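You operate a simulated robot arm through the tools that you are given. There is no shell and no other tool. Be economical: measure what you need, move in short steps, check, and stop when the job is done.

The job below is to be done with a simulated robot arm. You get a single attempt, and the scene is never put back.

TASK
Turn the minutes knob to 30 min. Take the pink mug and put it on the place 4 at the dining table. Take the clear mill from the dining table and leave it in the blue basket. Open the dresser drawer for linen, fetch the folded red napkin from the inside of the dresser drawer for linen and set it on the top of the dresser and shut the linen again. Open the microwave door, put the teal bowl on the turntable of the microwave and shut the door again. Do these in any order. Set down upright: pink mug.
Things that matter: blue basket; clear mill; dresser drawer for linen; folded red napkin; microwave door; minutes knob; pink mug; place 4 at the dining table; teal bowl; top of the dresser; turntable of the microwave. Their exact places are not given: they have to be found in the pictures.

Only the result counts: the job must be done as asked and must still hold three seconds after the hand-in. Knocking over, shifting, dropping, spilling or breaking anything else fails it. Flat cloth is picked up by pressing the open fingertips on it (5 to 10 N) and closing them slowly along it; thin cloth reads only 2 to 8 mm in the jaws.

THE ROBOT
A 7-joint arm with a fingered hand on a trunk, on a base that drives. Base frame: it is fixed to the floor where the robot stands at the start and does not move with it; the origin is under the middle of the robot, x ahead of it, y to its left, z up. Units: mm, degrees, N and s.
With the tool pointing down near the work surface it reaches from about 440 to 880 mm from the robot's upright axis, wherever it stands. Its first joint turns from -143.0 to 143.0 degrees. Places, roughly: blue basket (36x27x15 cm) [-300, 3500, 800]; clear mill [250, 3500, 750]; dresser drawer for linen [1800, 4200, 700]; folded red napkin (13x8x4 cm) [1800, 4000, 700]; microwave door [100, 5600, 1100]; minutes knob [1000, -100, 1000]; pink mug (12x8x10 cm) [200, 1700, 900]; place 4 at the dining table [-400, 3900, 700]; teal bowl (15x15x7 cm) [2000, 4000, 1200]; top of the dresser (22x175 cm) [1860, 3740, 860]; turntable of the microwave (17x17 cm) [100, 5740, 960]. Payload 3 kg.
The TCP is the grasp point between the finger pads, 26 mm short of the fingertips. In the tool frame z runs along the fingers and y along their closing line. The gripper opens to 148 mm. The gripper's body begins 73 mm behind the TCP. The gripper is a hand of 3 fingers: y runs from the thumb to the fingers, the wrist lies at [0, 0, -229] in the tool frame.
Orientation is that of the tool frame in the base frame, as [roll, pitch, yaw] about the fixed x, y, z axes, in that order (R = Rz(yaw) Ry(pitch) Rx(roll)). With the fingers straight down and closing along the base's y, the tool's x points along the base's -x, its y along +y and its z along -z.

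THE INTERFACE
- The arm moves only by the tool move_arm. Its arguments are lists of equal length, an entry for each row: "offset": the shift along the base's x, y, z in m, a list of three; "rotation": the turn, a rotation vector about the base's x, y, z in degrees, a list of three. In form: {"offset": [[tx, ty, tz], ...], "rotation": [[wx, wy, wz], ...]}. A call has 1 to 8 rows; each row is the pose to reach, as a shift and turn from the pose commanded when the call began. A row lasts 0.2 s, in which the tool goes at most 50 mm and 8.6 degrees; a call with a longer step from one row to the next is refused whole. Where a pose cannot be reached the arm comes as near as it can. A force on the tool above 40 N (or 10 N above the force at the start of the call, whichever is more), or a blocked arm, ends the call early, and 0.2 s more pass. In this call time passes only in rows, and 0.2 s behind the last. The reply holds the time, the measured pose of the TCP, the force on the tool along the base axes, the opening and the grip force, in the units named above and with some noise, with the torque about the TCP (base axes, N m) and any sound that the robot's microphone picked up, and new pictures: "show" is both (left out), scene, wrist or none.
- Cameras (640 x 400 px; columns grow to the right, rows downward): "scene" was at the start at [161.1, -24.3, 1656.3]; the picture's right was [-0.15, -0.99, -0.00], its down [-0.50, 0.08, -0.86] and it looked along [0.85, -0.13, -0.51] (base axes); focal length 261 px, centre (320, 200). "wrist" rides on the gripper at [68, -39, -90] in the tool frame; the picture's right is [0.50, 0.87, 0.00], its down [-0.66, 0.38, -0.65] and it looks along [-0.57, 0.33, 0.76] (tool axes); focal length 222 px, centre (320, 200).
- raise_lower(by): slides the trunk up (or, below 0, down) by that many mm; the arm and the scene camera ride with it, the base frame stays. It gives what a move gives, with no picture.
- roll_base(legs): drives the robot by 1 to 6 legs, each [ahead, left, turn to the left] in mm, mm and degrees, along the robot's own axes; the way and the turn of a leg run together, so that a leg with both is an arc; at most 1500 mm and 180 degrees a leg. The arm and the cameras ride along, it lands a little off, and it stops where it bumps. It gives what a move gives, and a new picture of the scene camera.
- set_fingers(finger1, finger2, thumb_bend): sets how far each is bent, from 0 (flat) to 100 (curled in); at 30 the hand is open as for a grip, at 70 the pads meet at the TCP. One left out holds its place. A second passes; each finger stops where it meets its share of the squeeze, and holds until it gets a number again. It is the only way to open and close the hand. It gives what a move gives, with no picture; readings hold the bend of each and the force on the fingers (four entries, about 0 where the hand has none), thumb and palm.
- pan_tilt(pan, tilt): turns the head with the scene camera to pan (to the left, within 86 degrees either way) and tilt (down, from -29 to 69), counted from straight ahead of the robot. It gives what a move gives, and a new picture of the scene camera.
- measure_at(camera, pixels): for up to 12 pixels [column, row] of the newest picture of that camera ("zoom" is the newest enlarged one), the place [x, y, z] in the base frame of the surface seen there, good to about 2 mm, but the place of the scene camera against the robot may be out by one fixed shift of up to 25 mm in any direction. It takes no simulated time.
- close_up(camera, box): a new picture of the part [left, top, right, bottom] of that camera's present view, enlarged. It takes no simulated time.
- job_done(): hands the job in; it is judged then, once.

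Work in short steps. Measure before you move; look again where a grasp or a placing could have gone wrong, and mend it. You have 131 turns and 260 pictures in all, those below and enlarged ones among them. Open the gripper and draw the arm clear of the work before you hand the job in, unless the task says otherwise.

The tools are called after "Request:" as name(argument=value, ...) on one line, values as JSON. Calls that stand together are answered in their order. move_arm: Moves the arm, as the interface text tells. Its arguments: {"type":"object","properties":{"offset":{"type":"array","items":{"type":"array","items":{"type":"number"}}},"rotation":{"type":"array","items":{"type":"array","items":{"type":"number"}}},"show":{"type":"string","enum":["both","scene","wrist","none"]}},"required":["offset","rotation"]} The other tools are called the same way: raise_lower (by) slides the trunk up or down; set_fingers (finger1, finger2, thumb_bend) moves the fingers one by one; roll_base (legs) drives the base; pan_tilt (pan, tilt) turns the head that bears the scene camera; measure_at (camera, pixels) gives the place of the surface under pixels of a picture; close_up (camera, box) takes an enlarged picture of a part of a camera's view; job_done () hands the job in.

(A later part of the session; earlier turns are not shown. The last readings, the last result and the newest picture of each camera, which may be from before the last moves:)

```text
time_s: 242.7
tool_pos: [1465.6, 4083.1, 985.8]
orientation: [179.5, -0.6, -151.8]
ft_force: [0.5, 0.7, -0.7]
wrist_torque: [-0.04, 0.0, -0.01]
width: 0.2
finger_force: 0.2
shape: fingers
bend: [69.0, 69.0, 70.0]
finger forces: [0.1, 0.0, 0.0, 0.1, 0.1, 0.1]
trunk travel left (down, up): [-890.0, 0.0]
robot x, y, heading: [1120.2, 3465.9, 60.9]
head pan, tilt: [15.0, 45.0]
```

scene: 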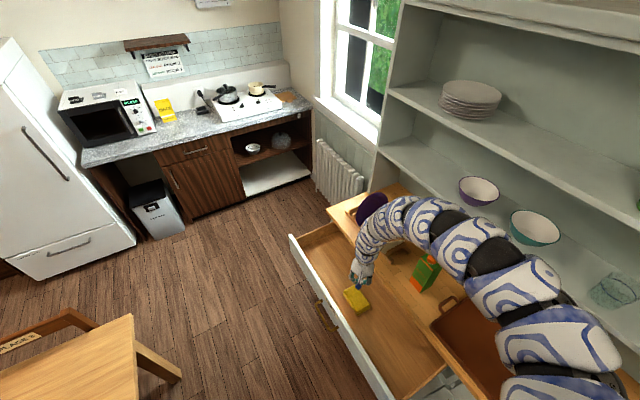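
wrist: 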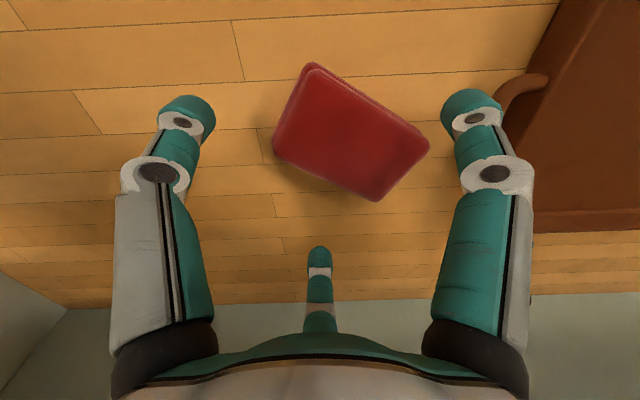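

I turn left 20° more, lower the hand in front of the open drawer's face.

Request:
roll_base(legs=[[0, 0, 20]])

Request:
raise_lower(by=-180)

Request:
move_arm(offset=[[0.008, -0.03, 0], [0.015, -0.055, 0], [0.022, -0.08, -0.005]], rotation=[[0, 0, 0], [0, 0, 0], [0, 0, 0]])

```text
time_s: 244.1
tool_pos: [1236.4, 4162.6, 985.0]
orientation: [179.6, -0.5, -132.0]
ft_force: [-0.2, 0.9, 0.6]
wrist_torque: [-0.01, 0.02, -0.05]
width: 0.1
finger_force: 0.1
shape: fingers
bend: [69.0, 69.0, 70.0]
finger forces: [0.1, 0.1, 0.0, 0.1, 0.0, 0.1]
trunk travel left (down, up): [-890.0, 0.0]
robot x, y, heading: [1119.9, 3467.7, 80.4]
head pan, tilt: [15.0, 45.0]
```

scene: 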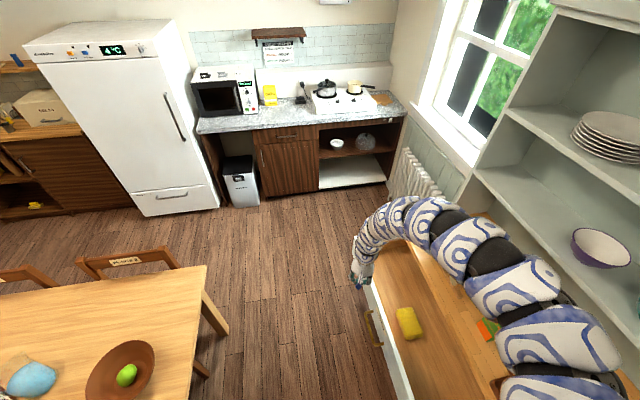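

```text
time_s: 246.1
tool_pos: [1236.8, 4162.4, 804.9]
orientation: [179.5, -0.6, -131.9]
ft_force: [0.9, 0.9, 0.0]
wrist_torque: [0.01, 0.02, 0.05]
width: 0.1
finger_force: 0.1
shape: fingers
bend: [69.0, 69.0, 70.0]
finger forces: [0.0, 0.1, 0.0, 0.1, 0.0, 0.1]
trunk travel left (down, up): [-710.0, 180.0]
robot x, y, heading: [1118.4, 3465.4, 80.6]
head pan, tilt: [15.0, 45.0]
```

```text
time_s: 246.9
tool_pos: [1256.0, 4100.7, 786.2]
orientation: [179.5, -0.7, -132.0]
ft_force: [1.0, 0.0, -0.2]
wrist_torque: [0.0, 0.02, 0.02]
width: 0.0
finger_force: 0.0
shape: fingers
bend: [69.0, 69.0, 70.0]
finger forces: [0.0, 0.0, 0.0, 0.1, 0.0, 0.0]
out of reach, approached as far as the arm can: row 2, 3
trunk travel left (down, up): [-710.0, 180.0]
robot x, y, heading: [1121.0, 3463.9, 80.5]
head pan, tilt: [15.0, 45.0]
```

scene: 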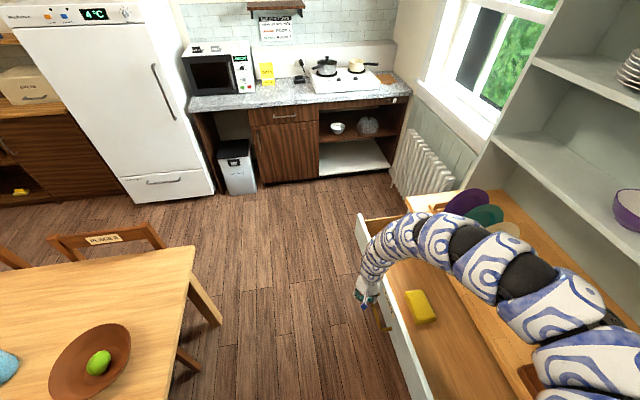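
wrist: 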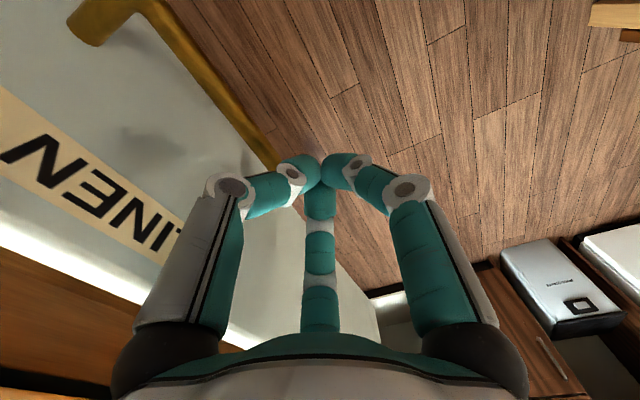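

I raise to z≈812 so the palm clears the top, then push along the drawer direction.

Request:
raise_lower(by=26)

Request:
move_arm(offset=[[0.0385, 0.0108, 0], [0.077, 0.0217, 0], [0.1156, 0.0325, 0], [0.154, 0.0434, 0], [0.1926, 0.0542, 0], [0.231, 0.065, 0], [0.26, 0.0732, 0]], rotation=[[0, 0, 0], [0, 0, 0], [0, 0, 0], [0, 0, 0], [0, 0, 0], [0, 0, 0], [0, 0, 0]])

```text
time_s: 247.7
tool_pos: [1255.4, 4100.9, 812.4]
orientation: [179.6, -0.6, -131.9]
ft_force: [-0.2, -0.4, -0.1]
wrist_torque: [-0.04, 0.04, -0.01]
width: 0.1
finger_force: 0.0
shape: fingers
bend: [69.0, 69.0, 70.0]
finger forces: [0.1, 0.0, 0.0, 0.0, 0.0, 0.0]
trunk travel left (down, up): [-736.0, 154.0]
robot x, y, heading: [1121.3, 3465.9, 80.4]
head pan, tilt: [15.0, 45.0]
```

```text
time_s: 249.3
tool_pos: [1518.4, 4173.2, 813.1]
orientation: [179.7, -0.8, -132.0]
ft_force: [0.1, -0.4, -0.3]
wrist_torque: [0.02, -0.02, 0.01]
width: 0.0
finger_force: 0.1
shape: fingers
bend: [69.0, 69.0, 70.0]
finger forces: [0.0, 0.0, 0.0, 0.0, 0.1, 0.0]
trunk travel left (down, up): [-736.0, 154.0]
robot x, y, heading: [1118.7, 3468.0, 80.5]
head pan, tilt: [15.0, 45.0]
```

scene: 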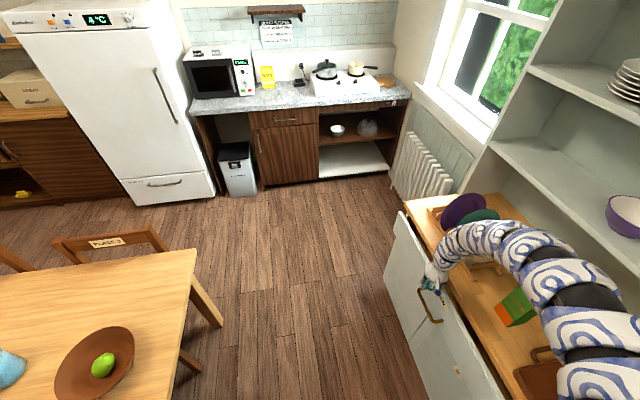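
wrist: 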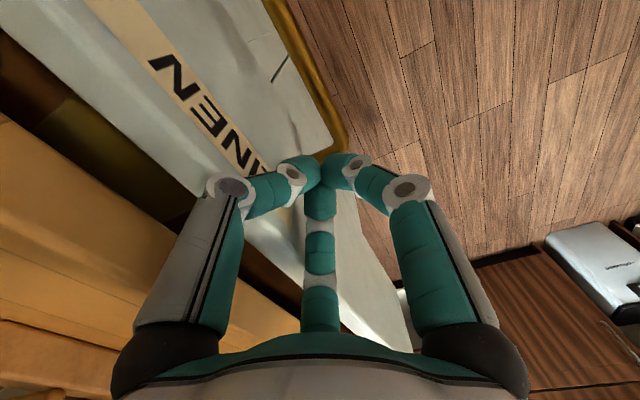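

Nearly shut. Before the final push I check the gap and plates near the hand.

Request:
close_up(camera="scene", box=[380, 180, 560, 330])

Request:
measure_at(camera="scene", pixels=[[470, 275], [490, 265], [455, 205], [443, 222], [515, 315], [420, 200], [440, 290], [455, 320], [410, 240]])

```text
2.67 times, centred on (470, 255) of scene
```

zoom: 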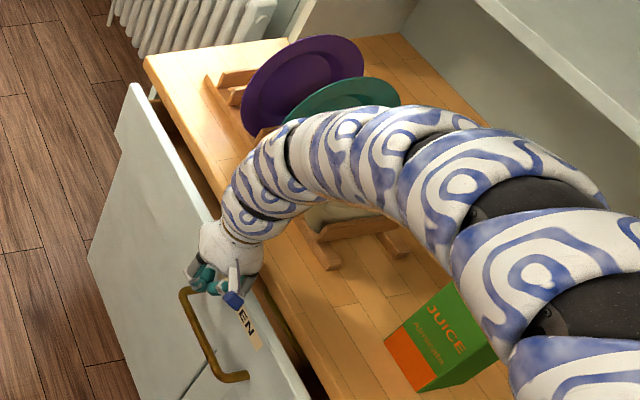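

```text
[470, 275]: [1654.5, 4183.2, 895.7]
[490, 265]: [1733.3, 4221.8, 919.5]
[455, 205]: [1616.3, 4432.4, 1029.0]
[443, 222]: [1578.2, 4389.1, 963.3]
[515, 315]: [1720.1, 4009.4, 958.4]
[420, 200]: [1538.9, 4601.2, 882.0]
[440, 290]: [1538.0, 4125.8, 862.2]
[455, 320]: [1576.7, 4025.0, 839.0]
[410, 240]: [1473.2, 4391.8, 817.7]
```

The plate rack's foot is near this line; I shift the push point 105 mm to the right (between rack and juice), then push home.

Request:
move_arm(offset=[[-0.015, -0.004, 0], [-0.005, -0.04, 0], [0.004, -0.075, 0], [0.013, -0.105, 0]], rotation=[[0, 0, 0], [0, 0, 0], [0, 0, 0], [0, 0, 0]], show="none")

Request:
move_arm(offset=[[0.0193, 0.0054, 0], [0.0385, 0.0108, 0], [0.053, 0.015, 0], [0.062, 0.0175, 0], [0.072, 0.0203, 0]], rotation=[[0, 0, 0], [0, 0, 0], [0, 0, 0], [0, 0, 0], [0, 0, 0]])

```text
time_s: 250.3
tool_pos: [1530.4, 4068.2, 815.0]
orientation: [179.6, -0.6, -132.1]
ft_force: [0.1, 1.3, -0.1]
wrist_torque: [-0.03, 0.0, -0.01]
width: 0.0
finger_force: 0.0
shape: fingers
bend: [69.0, 69.0, 70.0]
finger forces: [0.1, 0.0, 0.0, 0.1, 0.0, 0.0]
trunk travel left (down, up): [-736.0, 154.0]
robot x, y, heading: [1120.0, 3463.3, 80.7]
head pan, tilt: [15.0, 45.0]
```

```text
time_s: 251.2
tool_pos: [1577.6, 4082.6, 810.1]
orientation: [179.6, -1.4, -131.9]
ft_force: [-18.0, -6.7, 2.4]
wrist_torque: [0.14, -0.69, -0.64]
width: 0.0
finger_force: 9.6
shape: fingers
bend: [69.0, 69.0, 70.0]
finger forces: [0.0, 0.1, 0.1, 0.0, 18.4, 0.1]
trunk travel left (down, up): [-736.0, 154.0]
robot x, y, heading: [1117.5, 3465.8, 80.5]
head pan, tilt: [15.0, 45.0]
stopped in row 4: the force on the tool passed its limit at 48 N (the readings are from after the stop); the commanded pose is now the measured one
```

scene: 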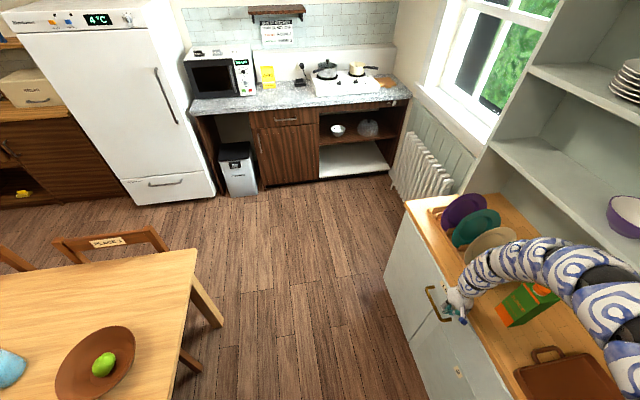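
wrist: 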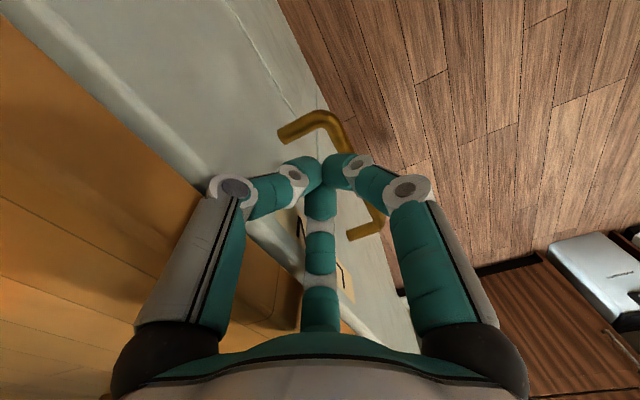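

Hard stop reached; I check that the drawer is flush, then retreat.

Request:
move_arm(offset=[[-0.03, -0.008, 0], [-0.07, -0.02, 0], [-0.11, -0.03, 0]], rotation=[[0, 0, 0], [0, 0, 0], [0, 0, 0]], show="wrist")

Request:
close_up(camera="scene", box=[380, 180, 560, 360])

Request:
measure_at(camera="scene", pixels=[[415, 245], [410, 225], [450, 325], [400, 235], [470, 350], [425, 262]])

```text
time_s: 252.0
tool_pos: [1478.3, 4068.5, 798.3]
orientation: [179.6, -1.3, -131.9]
ft_force: [0.0, 0.2, 0.9]
wrist_torque: [0.01, 0.0, 0.0]
width: 0.0
finger_force: 0.1
shape: fingers
bend: [69.0, 69.0, 70.0]
finger forces: [0.0, 0.0, 0.0, 0.1, 0.1, 0.0]
out of reach, approached as far as the arm can: row 2, 3
trunk travel left (down, up): [-736.0, 154.0]
robot x, y, heading: [1124.7, 3465.0, 80.3]
head pan, tilt: [15.0, 45.0]
```

wrist: 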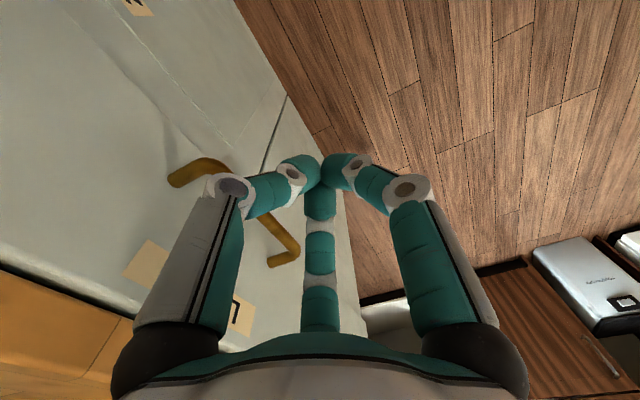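

```text
2.22 times, centred on (470, 270) of scene
```

zoom: 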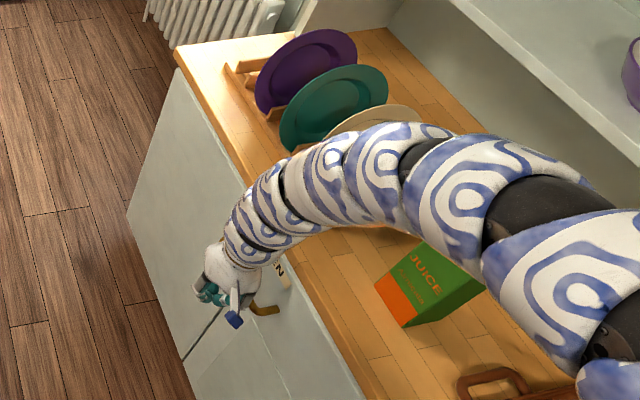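

```text
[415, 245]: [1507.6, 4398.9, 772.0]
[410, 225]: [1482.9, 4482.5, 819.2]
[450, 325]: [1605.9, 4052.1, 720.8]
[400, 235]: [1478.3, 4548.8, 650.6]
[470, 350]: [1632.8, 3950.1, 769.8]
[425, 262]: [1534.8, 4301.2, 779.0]
```

The face is still ~14 mm proud: the knuckle hit the countertop edge. I tilt the hand so the tips lead, and push again.

Request:
move_arm(offset=[[0, 0, 0.002], [0, 0, 0.004], [0, 0, 0.004], [0, 0, 0.004], [0, 0, 0.004]], rotation=[[2, -7, 0], [3.9, -13.9, 0], [5.9, -20.8, 0], [7.8, -27.8, 0], [9.8, -34.7, 0]], show="none")

Request:
move_arm(offset=[[0.0385, 0.0108, 0], [0.077, 0.0217, 0], [0.091, 0.0257, 0], [0.101, 0.0284, 0], [0.11, 0.031, 0], [0.12, 0.034, 0], [0.13, 0.0366, 0]], rotation=[[0, 0, 0], [0, 0, 0], [0, 0, 0], [0, 0, 0], [0, 0, 0], [0, 0, 0], [0, 0, 0]])

```text
time_s: 253.2
tool_pos: [1475.2, 4088.8, 784.0]
orientation: [-159.2, 28.8, -126.7]
ft_force: [0.4, -0.5, -0.1]
wrist_torque: [0.01, 0.02, 0.01]
width: 0.0
finger_force: 0.3
shape: fingers
bend: [69.0, 69.0, 70.0]
finger forces: [0.0, 0.0, 0.0, 0.0, 0.0, 0.0]
out of reach, approached as far as the arm can: row 1, 2, 3, 4, 5
trunk travel left (down, up): [-736.0, 154.0]
robot x, y, heading: [1115.7, 3464.4, 80.8]
head pan, tilt: [15.0, 45.0]
```

```text
time_s: 254.8
tool_pos: [1593.0, 4120.2, 778.0]
orientation: [-159.7, 28.2, -126.7]
ft_force: [-16.5, -6.4, 2.1]
wrist_torque: [-0.1, 0.18, -0.04]
width: 0.0
finger_force: 12.5
shape: fingers
bend: [68.0, 70.0, 72.0]
finger forces: [0.0, 7.4, 0.1, 0.1, 16.9, 0.1]
trunk travel left (down, up): [-736.0, 154.0]
robot x, y, heading: [1118.2, 3468.3, 80.6]
head pan, tilt: [15.0, 45.0]
stopped in row 7: the force on the tool passed its limit at 47 N (the readings are from after the stop); the commanded pose is now the measured one
```

scene: 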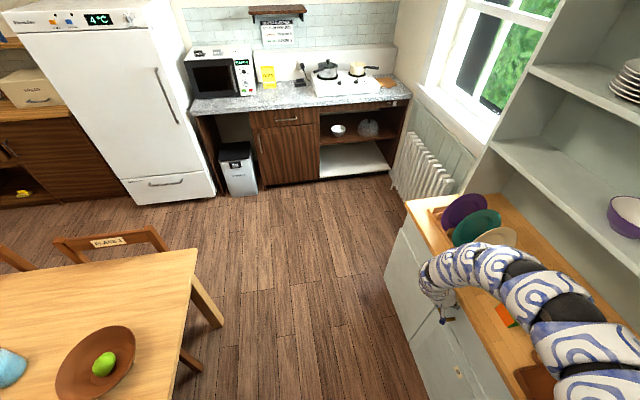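
wrist: 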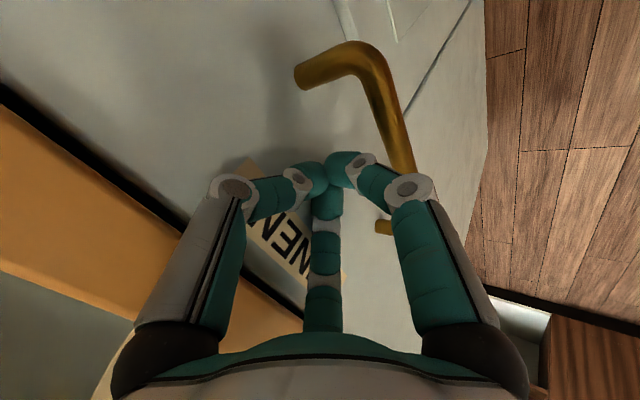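

Request:
measure_at(camera="scene", pixels=[[415, 245], [410, 225], [470, 350], [425, 262], [405, 250], [450, 340], [480, 350]])

Request:
measure_at(camera="wrist", pixels=[[150, 100], [100, 250], [230, 60], [60, 190], [450, 120], [330, 130]])

Request:
close_up(camera="scene", box=[390, 200, 530, 380])

```text
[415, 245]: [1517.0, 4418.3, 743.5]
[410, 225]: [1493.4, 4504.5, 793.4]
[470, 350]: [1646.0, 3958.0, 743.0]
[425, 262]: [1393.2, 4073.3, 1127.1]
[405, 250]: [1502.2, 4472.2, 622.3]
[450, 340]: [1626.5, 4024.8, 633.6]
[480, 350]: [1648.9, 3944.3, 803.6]
```

```text
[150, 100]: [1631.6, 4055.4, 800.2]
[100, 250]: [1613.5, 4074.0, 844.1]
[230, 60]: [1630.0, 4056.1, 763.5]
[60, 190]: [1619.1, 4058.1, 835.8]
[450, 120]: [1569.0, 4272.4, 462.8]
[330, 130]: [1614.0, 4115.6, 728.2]
```

```text
2.22 times, centred on (460, 290) of scene
```

zoom: 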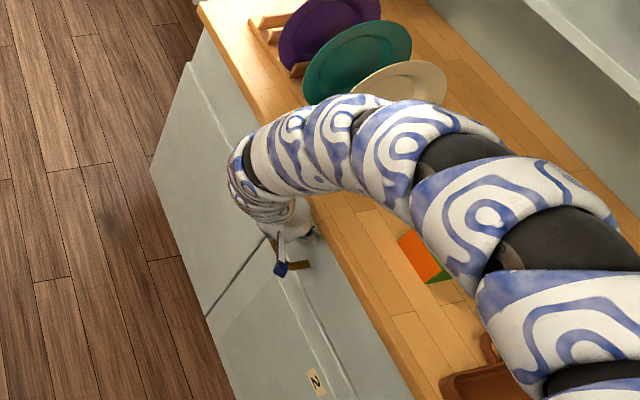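

The drawer is flush (face back on the original line). I retreat the hand and look at the microwave more closely.

Request:
move_arm(offset=[[-0.0385, -0.0108, 0], [-0.077, -0.0217, 0], [-0.11, -0.031, 0]], rotation=[[0, 0, 0], [0, 0, 0], [0, 0, 0]], show="none")

Request:
close_up(camera="scene", box=[170, 30, 290, 110])

Request:
measure_at(camera="scene", pixels=[[210, 75], [190, 95], [237, 92], [188, 58], [236, 60], [222, 92], [200, 112], [240, 110], [300, 88], [250, 160], [240, 200], [187, 100]])

```text
time_s: 255.6
tool_pos: [1484.8, 4092.8, 780.9]
orientation: [-159.6, 28.2, -126.7]
ft_force: [-0.7, -0.7, 0.0]
wrist_torque: [0.05, -0.02, 0.01]
width: 0.0
finger_force: 0.1
shape: fingers
bend: [69.0, 69.0, 70.0]
finger forces: [0.1, 0.1, 0.1, 0.0, 0.1, 0.1]
trunk travel left (down, up): [-736.0, 154.0]
robot x, y, heading: [1121.0, 3465.0, 80.7]
head pan, tilt: [15.0, 45.0]
```

```text
5.00 times, centred on (230, 70) of scene
```

zoom: 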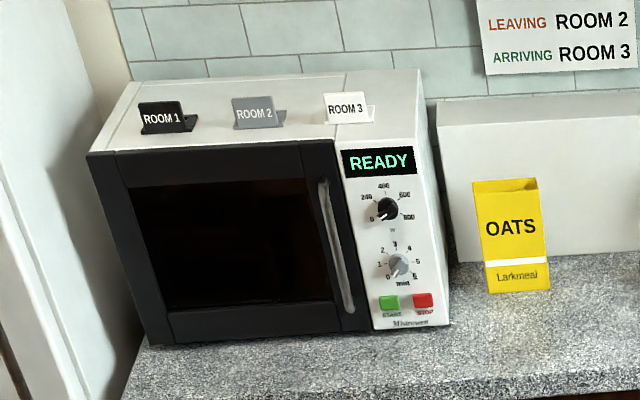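

```text
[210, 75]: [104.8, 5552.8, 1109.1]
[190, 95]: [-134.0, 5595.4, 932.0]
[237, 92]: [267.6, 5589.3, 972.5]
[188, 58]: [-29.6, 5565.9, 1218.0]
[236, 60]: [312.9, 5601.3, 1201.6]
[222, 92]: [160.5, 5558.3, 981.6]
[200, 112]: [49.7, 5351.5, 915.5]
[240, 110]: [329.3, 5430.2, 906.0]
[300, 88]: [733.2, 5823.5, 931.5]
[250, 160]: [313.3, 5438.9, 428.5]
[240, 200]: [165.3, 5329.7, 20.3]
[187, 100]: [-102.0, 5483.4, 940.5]
```

Microwave: hinge left, vertical bar handle at the door's right. I raise the trunk, and drive to a station in front of it, heading ≈105.7°.

Request:
raise_lower(by=150)

Request:
roll_base(legs=[[0, 0, 25.2], [960, 0, 0], [200, 290, 0]])

Request:
pan_tilt(pan=0, tilt=30)

```text
time_s: 257.4
tool_pos: [1485.8, 4091.9, 929.7]
orientation: [-159.6, 28.3, -126.7]
ft_force: [0.5, -0.1, -0.1]
wrist_torque: [-0.01, -0.02, 0.0]
width: 0.0
finger_force: 0.0
shape: fingers
bend: [69.0, 69.0, 70.0]
finger forces: [0.0, 0.1, 0.0, 0.0, 0.0, 0.0]
trunk travel left (down, up): [-886.0, 4.0]
robot x, y, heading: [1121.6, 3462.6, 80.7]
head pan, tilt: [15.0, 45.0]
```

```text
time_s: 265.5
tool_pos: [594.9, 5222.7, 929.8]
orientation: [-159.7, 28.3, -99.7]
ft_force: [0.3, -0.3, -1.4]
wrist_torque: [-0.01, -0.04, -0.01]
width: 0.0
finger_force: 0.0
shape: fingers
bend: [69.0, 69.0, 70.0]
finger forces: [0.1, 0.0, 0.0, 0.0, 0.0, 0.0]
trunk travel left (down, up): [-886.0, 4.0]
robot x, y, heading: [553.3, 4493.6, 107.8]
head pan, tilt: [15.0, 45.0]
stopped in leg 3: the robot was blocked; the commanded pose is now the measured one
```

scene: 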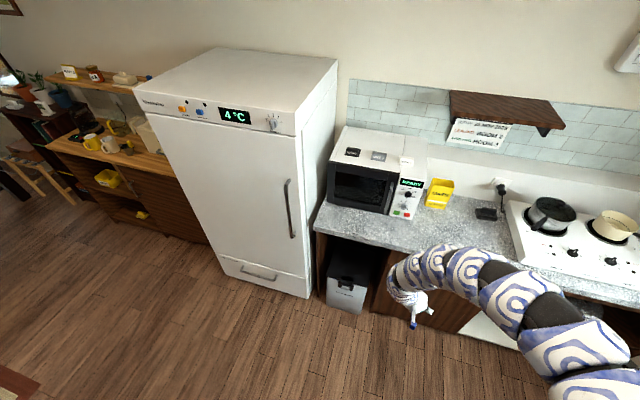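

```text
time_s: 266.2
tool_pos: [596.6, 5221.5, 929.7]
orientation: [-159.7, 28.4, -99.8]
ft_force: [-0.9, 0.5, 0.5]
wrist_torque: [0.0, 0.01, -0.03]
width: 0.0
finger_force: 0.0
shape: fingers
bend: [69.0, 69.0, 70.0]
finger forces: [0.0, 0.1, 0.0, 0.0, 0.0, 0.0]
trunk travel left (down, up): [-886.0, 4.0]
robot x, y, heading: [552.9, 4496.3, 107.4]
head pan, tilt: [0.0, 30.0]
```

scene: 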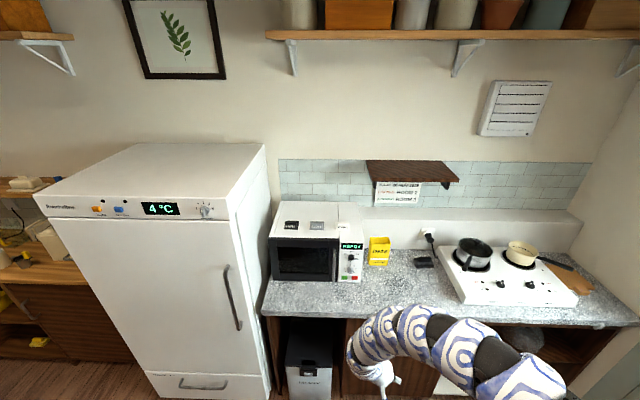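

The base was blocked, probably brushing the table's corner at its rear left. I drive ahead to free it, and zoom on the microwave.

Request:
roll_base(legs=[[60, -10, 0]])

Request:
close_up(camera="scene", box=[250, 190, 400, 300])

Request:
measure_at(camera="zoom", pixels=[[375, 250], [370, 220], [378, 290], [350, 290], [120, 200], [120, 330], [395, 330], [430, 330], [240, 260], [250, 340], [100, 170], [395, 180]])

```text
time_s: 267.2
tool_pos: [585.9, 5282.5, 928.0]
orientation: [-159.5, 28.3, -99.6]
ft_force: [0.1, 1.2, -0.2]
wrist_torque: [-0.05, 0.01, 0.02]
width: 0.1
finger_force: 0.1
shape: fingers
bend: [69.0, 69.0, 70.0]
finger forces: [0.0, 0.0, 0.0, 0.1, 0.0, 0.0]
trunk travel left (down, up): [-886.0, 4.0]
robot x, y, heading: [548.9, 4556.8, 108.0]
head pan, tilt: [0.0, 30.0]
```

scene: 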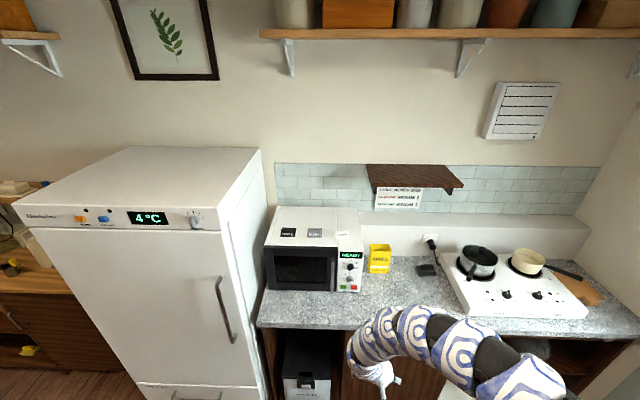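

```text
3.64 times, centred on (325, 245) of scene
```

zoom: 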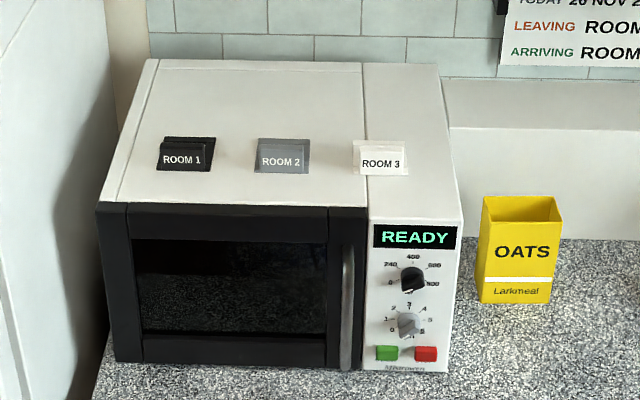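

```text
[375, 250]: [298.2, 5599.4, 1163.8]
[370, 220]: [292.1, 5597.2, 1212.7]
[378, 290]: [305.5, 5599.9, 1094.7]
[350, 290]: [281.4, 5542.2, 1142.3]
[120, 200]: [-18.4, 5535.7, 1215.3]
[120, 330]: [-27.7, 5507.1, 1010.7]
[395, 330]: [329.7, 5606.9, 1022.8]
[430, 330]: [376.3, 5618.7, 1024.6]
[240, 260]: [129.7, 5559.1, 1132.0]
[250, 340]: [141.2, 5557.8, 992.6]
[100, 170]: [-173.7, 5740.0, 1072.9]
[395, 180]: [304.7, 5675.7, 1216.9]
```

Handle bar ≈ (291,5553), z≈1061, protruding 55 mm; hinge near (-18,5518). I lower the trunk, then raise and rotate the hand to point horizontally at the microwave.

Request:
raise_lower(by=-280)

Request:
move_arm(offset=[[-0.01, -0.01, 0.035], [-0.02, -0.02, 0.07], [-0.03, -0.03, 0.105], [-0.04, -0.03, 0.14], [-0.06, -0.03, 0.175], [-0.08, -0.03, 0.21], [-0.1, -0.03, 0.245], [-0.12, -0.02, 0.28]], rotation=[[6.8, 1.6, 4.6], [13.7, 3.2, 9.1], [20.5, 4.8, 13.7], [27.3, 6.4, 18.3], [34.2, 8.1, 22.8], [41, 9.7, 27.4], [47.8, 11.3, 32], [54.7, 12.9, 36.5]])

```text
time_s: 270.1
tool_pos: [586.3, 5281.2, 650.0]
orientation: [-159.7, 28.3, -99.6]
ft_force: [-0.1, 0.0, -0.4]
wrist_torque: [-0.03, -0.01, -0.03]
width: 0.0
finger_force: 0.2
shape: fingers
bend: [69.0, 69.0, 70.0]
finger forces: [0.0, 0.0, 0.0, 0.0, 0.0, 0.0]
trunk travel left (down, up): [-606.0, 284.0]
robot x, y, heading: [545.4, 4556.2, 107.9]
head pan, tilt: [0.0, 30.0]
```

```text
time_s: 271.9
tool_pos: [405.9, 5380.8, 771.4]
orientation: [179.3, 83.0, -79.9]
ft_force: [-0.8, 0.1, 0.1]
wrist_torque: [-0.03, 0.02, 0.0]
width: 0.0
finger_force: 0.1
shape: fingers
bend: [69.0, 69.0, 70.0]
finger forces: [0.0, 0.0, 0.0, 0.0, 0.0, 0.1]
out of reach, approached as far as the arm can: row 1, 2, 3, 4, 5, 6, 7, 8
trunk travel left (down, up): [-606.0, 284.0]
robot x, y, heading: [545.1, 4552.5, 107.6]
head pan, tilt: [0.0, 30.0]
```

scene: 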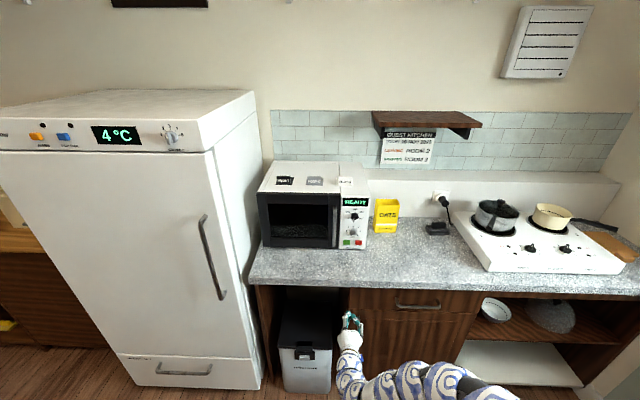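
wrist: 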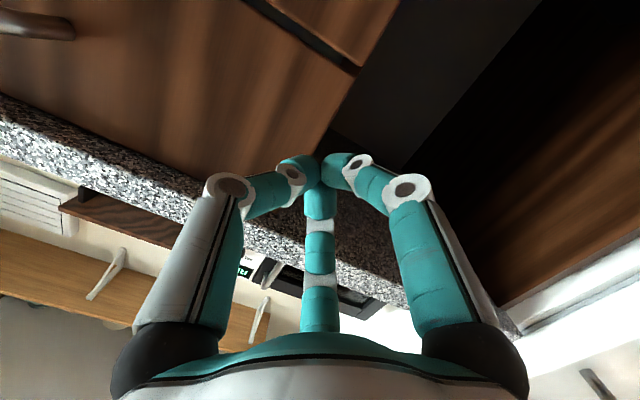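

The hand now points horizontally. I raise the trunk to bring it level with the handle, then fix the orientation.

Request:
raise_lower(by=280)

Request:
set_fingers(finger1=46, finger2=46, thumb_bend=46)

Request:
move_arm(offset=[[-0.02, 0.0, 0.0], [-0.05, 0.01, 0.005]], rotation=[[3.5, 0.5, 3], [7, 1, 5.7]])

```text
time_s: 274.7
tool_pos: [409.4, 5383.8, 1051.3]
orientation: [179.6, 82.8, -79.5]
ft_force: [-0.5, -0.5, 0.4]
wrist_torque: [0.06, 0.01, 0.04]
width: 0.0
finger_force: 0.1
shape: fingers
bend: [69.0, 69.0, 70.0]
finger forces: [0.0, 0.0, 0.1, 0.0, 0.0, 0.0]
trunk travel left (down, up): [-886.0, 4.0]
robot x, y, heading: [543.6, 4554.4, 107.7]
head pan, tilt: [0.0, 30.0]
```

```text
time_s: 275.7
tool_pos: [407.2, 5381.6, 1049.3]
orientation: [179.7, 82.8, -79.5]
ft_force: [0.8, 0.8, 0.9]
wrist_torque: [0.01, -0.02, -0.01]
width: 74.7
finger_force: 0.1
shape: fingers
bend: [46.0, 46.0, 46.0]
finger forces: [0.1, 0.0, 0.0, 0.1, 0.1, 0.0]
trunk travel left (down, up): [-886.0, 4.0]
robot x, y, heading: [545.2, 4554.8, 107.8]
head pan, tilt: [0.0, 30.0]
```

```text
time_s: 276.3
tool_pos: [357.7, 5393.7, 1055.7]
orientation: [-111.5, 89.3, -5.4]
ft_force: [0.4, 0.1, -0.1]
wrist_torque: [-0.02, 0.01, -0.02]
width: 75.3
finger_force: 0.0
shape: fingers
bend: [46.0, 46.0, 46.0]
finger forces: [0.1, 0.0, 0.0, 0.1, 0.1, 0.0]
out of reach, approached as far as the arm can: row 1, 2
trunk travel left (down, up): [-886.0, 4.0]
robot x, y, heading: [545.3, 4555.6, 107.7]
head pan, tilt: [0.0, 30.0]
```

scene: 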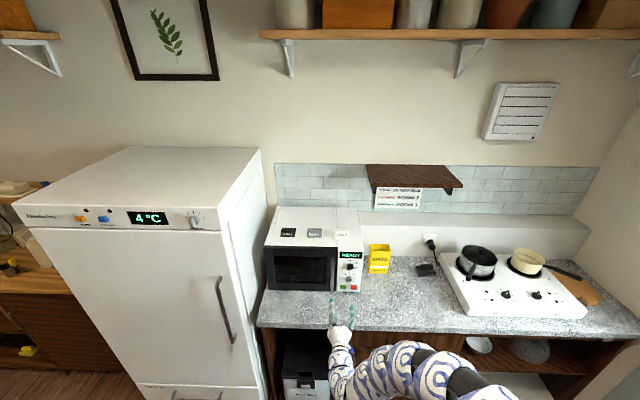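
wrist: 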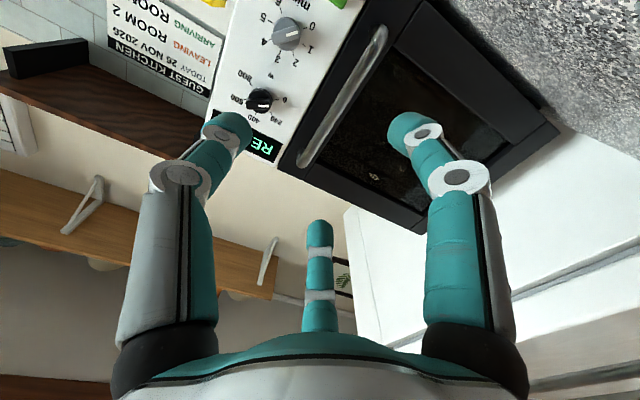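

Excellent wrist view: handle from (385,30) to (300,165). I measure it.

Request:
measure_at(camera="wrist", pixels=[[380, 38], [360, 68], [340, 98], [320, 130], [304, 158], [400, 120], [290, 130], [540, 120], [420, 215], [360, 120]])

Request:
close_up(camera="wrist", box=[220, 0, 560, 230])

```text
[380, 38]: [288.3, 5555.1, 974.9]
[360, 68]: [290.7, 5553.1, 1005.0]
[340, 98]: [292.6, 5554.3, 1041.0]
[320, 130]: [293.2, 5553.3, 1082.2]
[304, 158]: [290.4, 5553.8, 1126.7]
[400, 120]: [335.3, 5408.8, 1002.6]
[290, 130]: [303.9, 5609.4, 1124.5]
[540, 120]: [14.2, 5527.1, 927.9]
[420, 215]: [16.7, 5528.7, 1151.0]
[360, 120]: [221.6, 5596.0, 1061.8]
```

```text
1.74 times, centred on (390, 115) of wrist
```

zoom: 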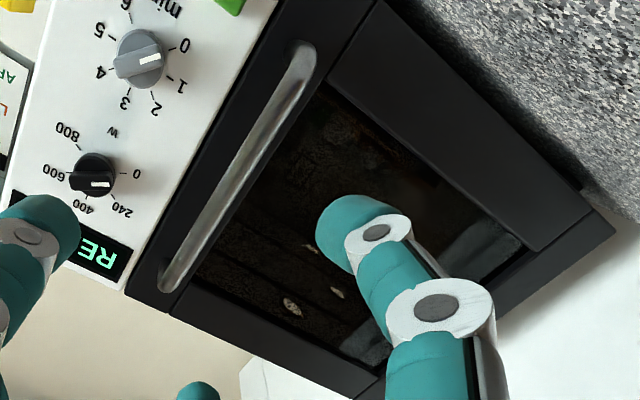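

The bar is at (291,5553), z 970–1130. I shift 20 mm and advance 166 mm along the axis.

Request:
move_arm(offset=[[-0.02, -0.004, -0.003], [-0.032, 0.036, -0.003], [-0.044, 0.077, -0.003], [-0.055, 0.118, -0.003], [-0.063, 0.148, -0.003]], rotation=[[0, 0, 0], [0, 0, 0], [0, 0, 0], [0, 0, 0], [0, 0, 0]], show="wrist")

```text
time_s: 277.5
tool_pos: [294.9, 5516.1, 1056.5]
orientation: [-106.6, 89.3, 0.0]
ft_force: [-0.5, -0.3, 0.8]
wrist_torque: [0.0, 0.02, -0.03]
width: 75.4
finger_force: 0.1
shape: fingers
bend: [46.0, 46.0, 46.0]
finger forces: [0.0, 0.0, 0.0, 0.1, 0.1, 0.1]
out of reach, approached as far as the arm can: row 5
trunk travel left (down, up): [-886.0, 4.0]
robot x, y, heading: [544.6, 4553.0, 107.8]
head pan, tilt: [0.0, 30.0]
```

wrist: 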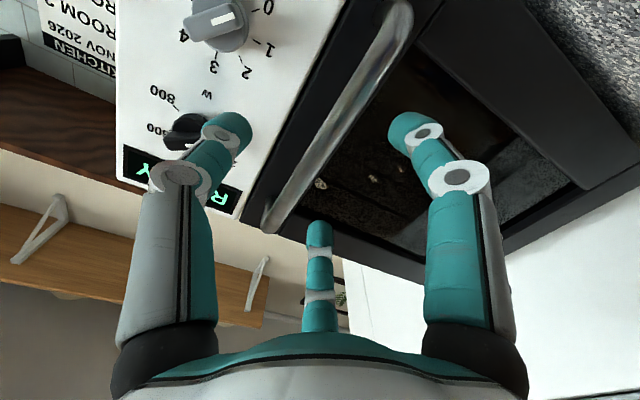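

At the arm's reach limit; I drive the base 36 mm ahead to bring the bar between the fingers, then close.

Request:
roll_base(legs=[[36, -6, 0]])

Request:
close_up(camera="wrist", box=[100, 0, 580, 300])

```text
time_s: 278.4
tool_pos: [291.1, 5554.7, 1054.4]
orientation: [-113.4, 89.3, -6.9]
ft_force: [0.9, 0.2, -1.1]
wrist_torque: [0.06, -0.02, 0.02]
width: 75.2
finger_force: 0.0
shape: fingers
bend: [46.0, 46.0, 46.0]
finger forces: [0.0, 0.1, 0.0, 0.1, 0.0, 0.0]
trunk travel left (down, up): [-886.0, 4.0]
robot x, y, heading: [542.0, 4592.1, 107.8]
head pan, tilt: [0.0, 30.0]
```

scene: 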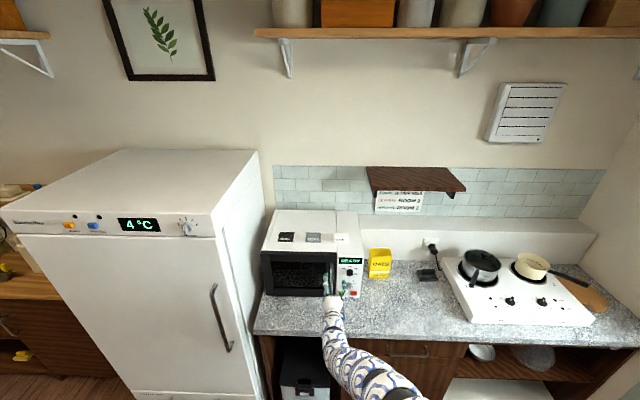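

```text
1.33 times, centred on (340, 150) of wrist
```

zoom: 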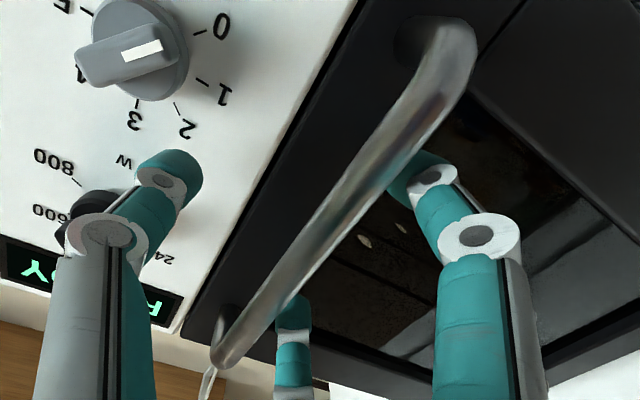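

Request:
set_fingers(finger1=68, finger2=68, thumb_bend=68)

Request:
move_arm(offset=[[0.005, -0.019, 0], [0.009, -0.039, 0], [0.012, -0.058, 0], [0.014, -0.077, 0], [0.016, -0.097, 0]], rotation=[[0, 0, 0], [0, 0, 0], [0, 0, 0], [0, 0, 0], [0, 0, 0]])

```text
time_s: 279.4
tool_pos: [288.7, 5552.7, 1056.3]
orientation: [-104.9, 89.3, 1.4]
ft_force: [-8.2, -1.1, -0.5]
wrist_torque: [-0.06, -0.01, 0.08]
width: 10.9
finger_force: 3.7
shape: fingers
bend: [65.0, 65.0, 68.0]
finger forces: [3.8, 3.4, 0.0, 0.0, 0.1, 0.0]
trunk travel left (down, up): [-886.0, 4.0]
robot x, y, heading: [539.6, 4588.3, 107.5]
head pan, tilt: [0.0, 30.0]
```

```text
time_s: 280.6
tool_pos: [302.2, 5454.7, 1056.2]
orientation: [-90.2, 89.3, 16.6]
ft_force: [-32.6, 4.9, 6.9]
wrist_torque: [0.11, 0.09, -0.02]
width: 23.3
finger_force: 15.6
shape: fingers
bend: [64.0, 60.0, 68.0]
finger forces: [16.1, 15.9, 0.0, 0.0, 0.1, 0.0]
trunk travel left (down, up): [-886.0, 4.0]
robot x, y, heading: [541.7, 4593.0, 107.9]
head pan, tilt: [0.0, 30.0]
```

scene: 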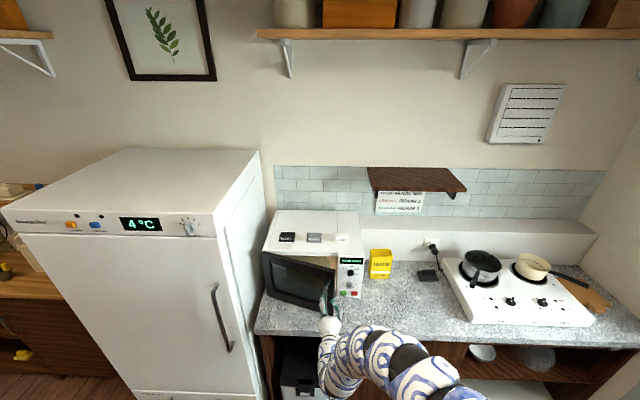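
wrist: 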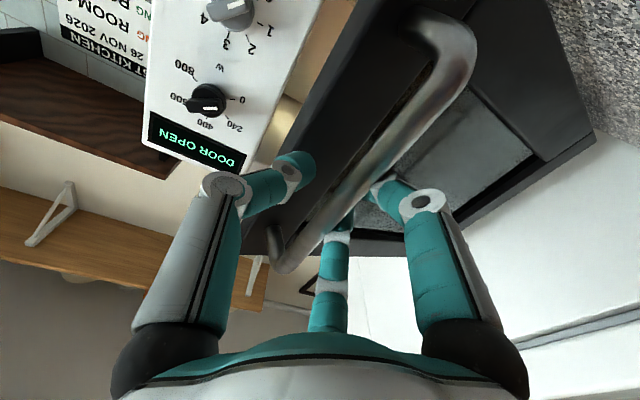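

The display reads "DOOR OPEN". I follow the arc further, easing the sideways load.

Request:
move_arm(offset=[[-0.014, -0.003, 0], [-0.02, -0.025, 0], [-0.031, -0.05, 0], [-0.046, -0.075, 0], [-0.06, -0.097, 0]], rotation=[[0, 0, 0], [0, 0, -2], [0, 0, -4], [0, 0, -7], [0, 0, -10]])

```text
time_s: 281.8
tool_pos: [246.8, 5359.3, 1055.6]
orientation: [-104.7, 89.3, -8.4]
ft_force: [-0.6, -0.6, 0.1]
wrist_torque: [-0.04, 0.02, -0.06]
width: 5.5
finger_force: 0.1
shape: fingers
bend: [68.0, 68.0, 68.0]
finger forces: [0.3, 0.1, 0.0, 0.0, 0.0, 0.1]
trunk travel left (down, up): [-886.0, 4.0]
robot x, y, heading: [538.1, 4589.2, 108.0]
head pan, tilt: [0.0, 30.0]
```

scene: 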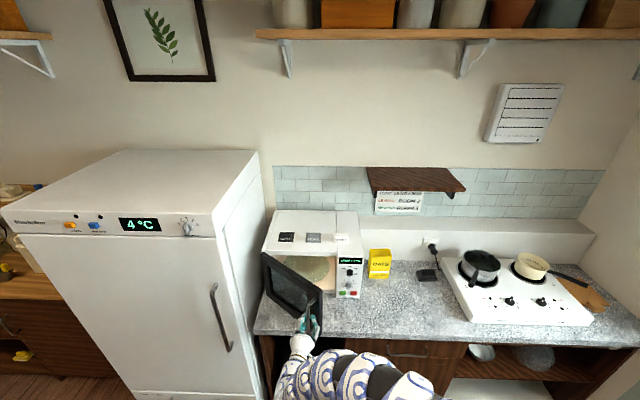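
wrist: 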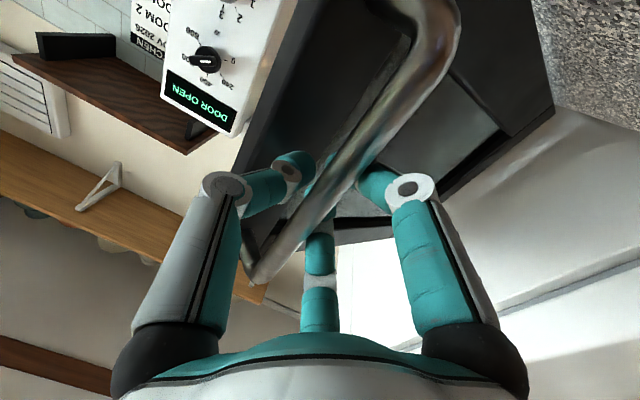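

Door is open ~40°. I release, back off, and go around the free edge to push it from inside.

Request:
set_fingers(finger1=44, finger2=44, thumb_bend=44)

Request:
roll_base(legs=[[-110, 0, 0], [0, -130, 0]])

Request:
set_fingers(finger1=68, finger2=68, thumb_bend=68)

Request:
close_up(camera="wrist", box=[0, 0, 640, 400])

```text
time_s: 282.8
tool_pos: [246.4, 5359.6, 1055.8]
orientation: [-103.6, 89.3, -7.0]
ft_force: [-0.1, 0.4, 0.0]
wrist_torque: [-0.01, 0.04, 0.0]
width: 81.4
finger_force: 0.0
shape: fingers
bend: [44.0, 44.0, 44.0]
finger forces: [0.0, 0.1, 0.1, 0.1, 0.0, 0.0]
trunk travel left (down, up): [-886.0, 4.0]
robot x, y, heading: [538.2, 4590.7, 107.6]
head pan, tilt: [0.0, 30.0]
```

```text
time_s: 284.8
tool_pos: [406.3, 5295.4, 1056.7]
orientation: [-105.4, 89.4, -8.9]
ft_force: [0.4, -0.4, 0.6]
wrist_torque: [0.01, 0.03, 0.02]
width: 81.6
finger_force: 0.1
shape: fingers
bend: [44.0, 44.0, 44.0]
finger forces: [0.1, 0.0, 0.0, 0.0, 0.0, 0.0]
trunk travel left (down, up): [-886.0, 4.0]
robot x, y, heading: [698.3, 4529.2, 107.7]
head pan, tilt: [0.0, 30.0]
```

scene: 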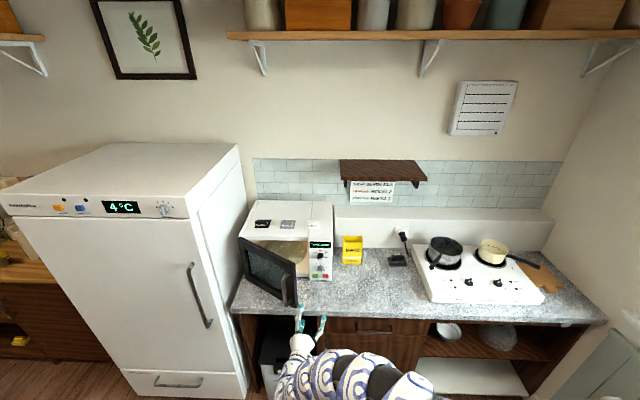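

```text
time_s: 285.8
tool_pos: [405.1, 5296.3, 1056.6]
orientation: [-102.4, 89.2, -6.0]
ft_force: [-0.1, -0.1, -0.4]
wrist_torque: [-0.02, -0.01, -0.01]
width: 5.4
finger_force: 0.0
shape: fingers
bend: [68.0, 68.0, 68.0]
finger forces: [0.0, 0.1, 0.0, 0.1, 0.0, 0.0]
trunk travel left (down, up): [-886.0, 4.0]
robot x, y, heading: [695.8, 4527.4, 107.6]
head pan, tilt: [0.0, 30.0]
```

```text
1.00 times, centred on (320, 200) of wrist (not enlarged: the box is as wide or as high as the picture)
```

zoom: 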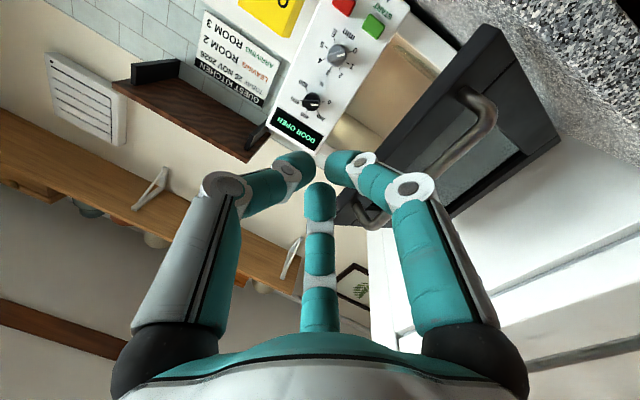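

I measure the door's free edge and panel for a safe path.

Request:
measure_at(camera="wrist", pixels=[[487, 38], [400, 140], [440, 95], [552, 140], [330, 50], [350, 95], [395, 55], [310, 100]])

```text
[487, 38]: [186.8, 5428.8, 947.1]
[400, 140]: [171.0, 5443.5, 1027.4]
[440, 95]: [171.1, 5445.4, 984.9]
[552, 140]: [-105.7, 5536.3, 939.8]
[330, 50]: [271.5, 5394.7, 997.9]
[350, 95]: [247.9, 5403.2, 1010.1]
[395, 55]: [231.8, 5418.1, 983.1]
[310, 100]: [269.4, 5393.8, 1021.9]
```

Request:
measure_at(camera="zoom", pixels=[[487, 38], [400, 140], [440, 95], [552, 140], [330, 60], [335, 110], [395, 55], [300, 130], [360, 220], [460, 140]])

```text
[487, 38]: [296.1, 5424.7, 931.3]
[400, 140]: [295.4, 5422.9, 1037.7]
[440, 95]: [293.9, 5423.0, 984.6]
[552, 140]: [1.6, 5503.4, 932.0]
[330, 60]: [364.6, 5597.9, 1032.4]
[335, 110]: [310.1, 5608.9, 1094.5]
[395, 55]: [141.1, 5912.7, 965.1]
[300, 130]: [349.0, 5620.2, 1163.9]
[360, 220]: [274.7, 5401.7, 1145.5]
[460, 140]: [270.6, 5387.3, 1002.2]
```

Free edge at (295,5424), door 31° open. I drive the fist past the edge, then sweep it left to swing the door wide.

Request:
roll_base(legs=[[180, -35, 0]])

Request:
move_arm(offset=[[-0.04, 0, 0], [-0.08, 0, 0], [-0.12, 0, 0], [-0.16, -0.01, 0], [-0.2, -0.02, 0], [-0.24, -0.04, 0]], rotation=[[0, 0, 0], [0, 0, 0], [0, 0, 0], [0, 0, 0], [0, 0, 0], [0, 0, 0]])

```text
time_s: 287.4
tool_pos: [380.7, 5476.3, 1057.1]
orientation: [-107.3, 89.4, -10.7]
ft_force: [0.2, -0.1, 0.1]
wrist_torque: [0.01, -0.01, 0.01]
width: 5.3
finger_force: 0.0
shape: fingers
bend: [68.0, 68.0, 68.0]
finger forces: [0.1, 0.1, 0.1, 0.0, 0.0, 0.1]
trunk travel left (down, up): [-886.0, 4.0]
robot x, y, heading: [675.4, 4709.6, 107.8]
head pan, tilt: [0.0, 30.0]
```

scene: 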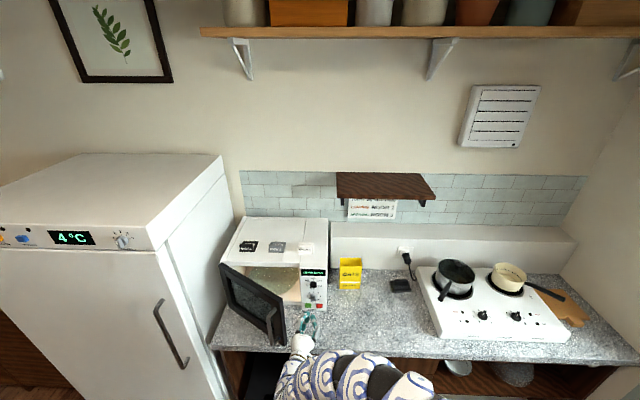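

```text
time_s: 288.0
tool_pos: [319.2, 5481.4, 1052.1]
orientation: [-115.5, 89.0, -20.0]
ft_force: [7.6, -3.7, 1.4]
wrist_torque: [-0.04, 0.33, 0.59]
width: 4.9
finger_force: 5.8
shape: fingers
bend: [68.0, 68.0, 68.0]
finger forces: [0.0, 8.0, 0.0, 0.0, 0.0, 2.9]
trunk travel left (down, up): [-886.0, 4.0]
robot x, y, heading: [679.2, 4710.3, 107.8]
head pan, tilt: [0.0, 30.0]
stopped in row 3: the force on the tool passed its limit at 66 N (the readings are from after the stop); the commanded pose is now the measured one
```

scene: 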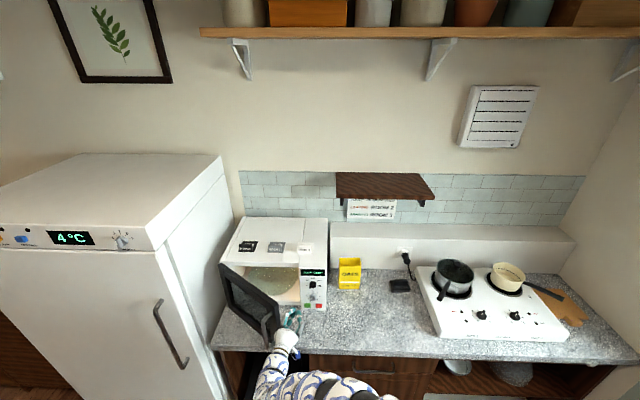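
wrist: 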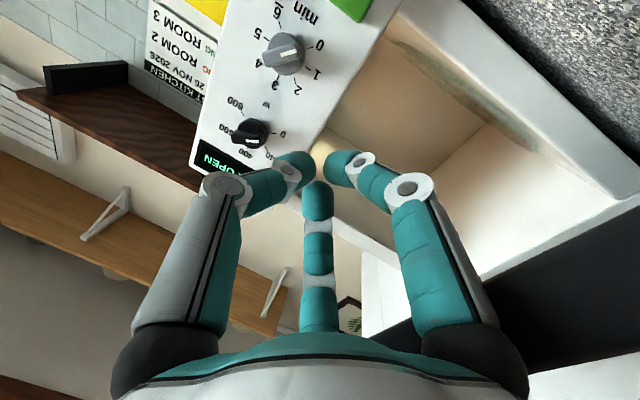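

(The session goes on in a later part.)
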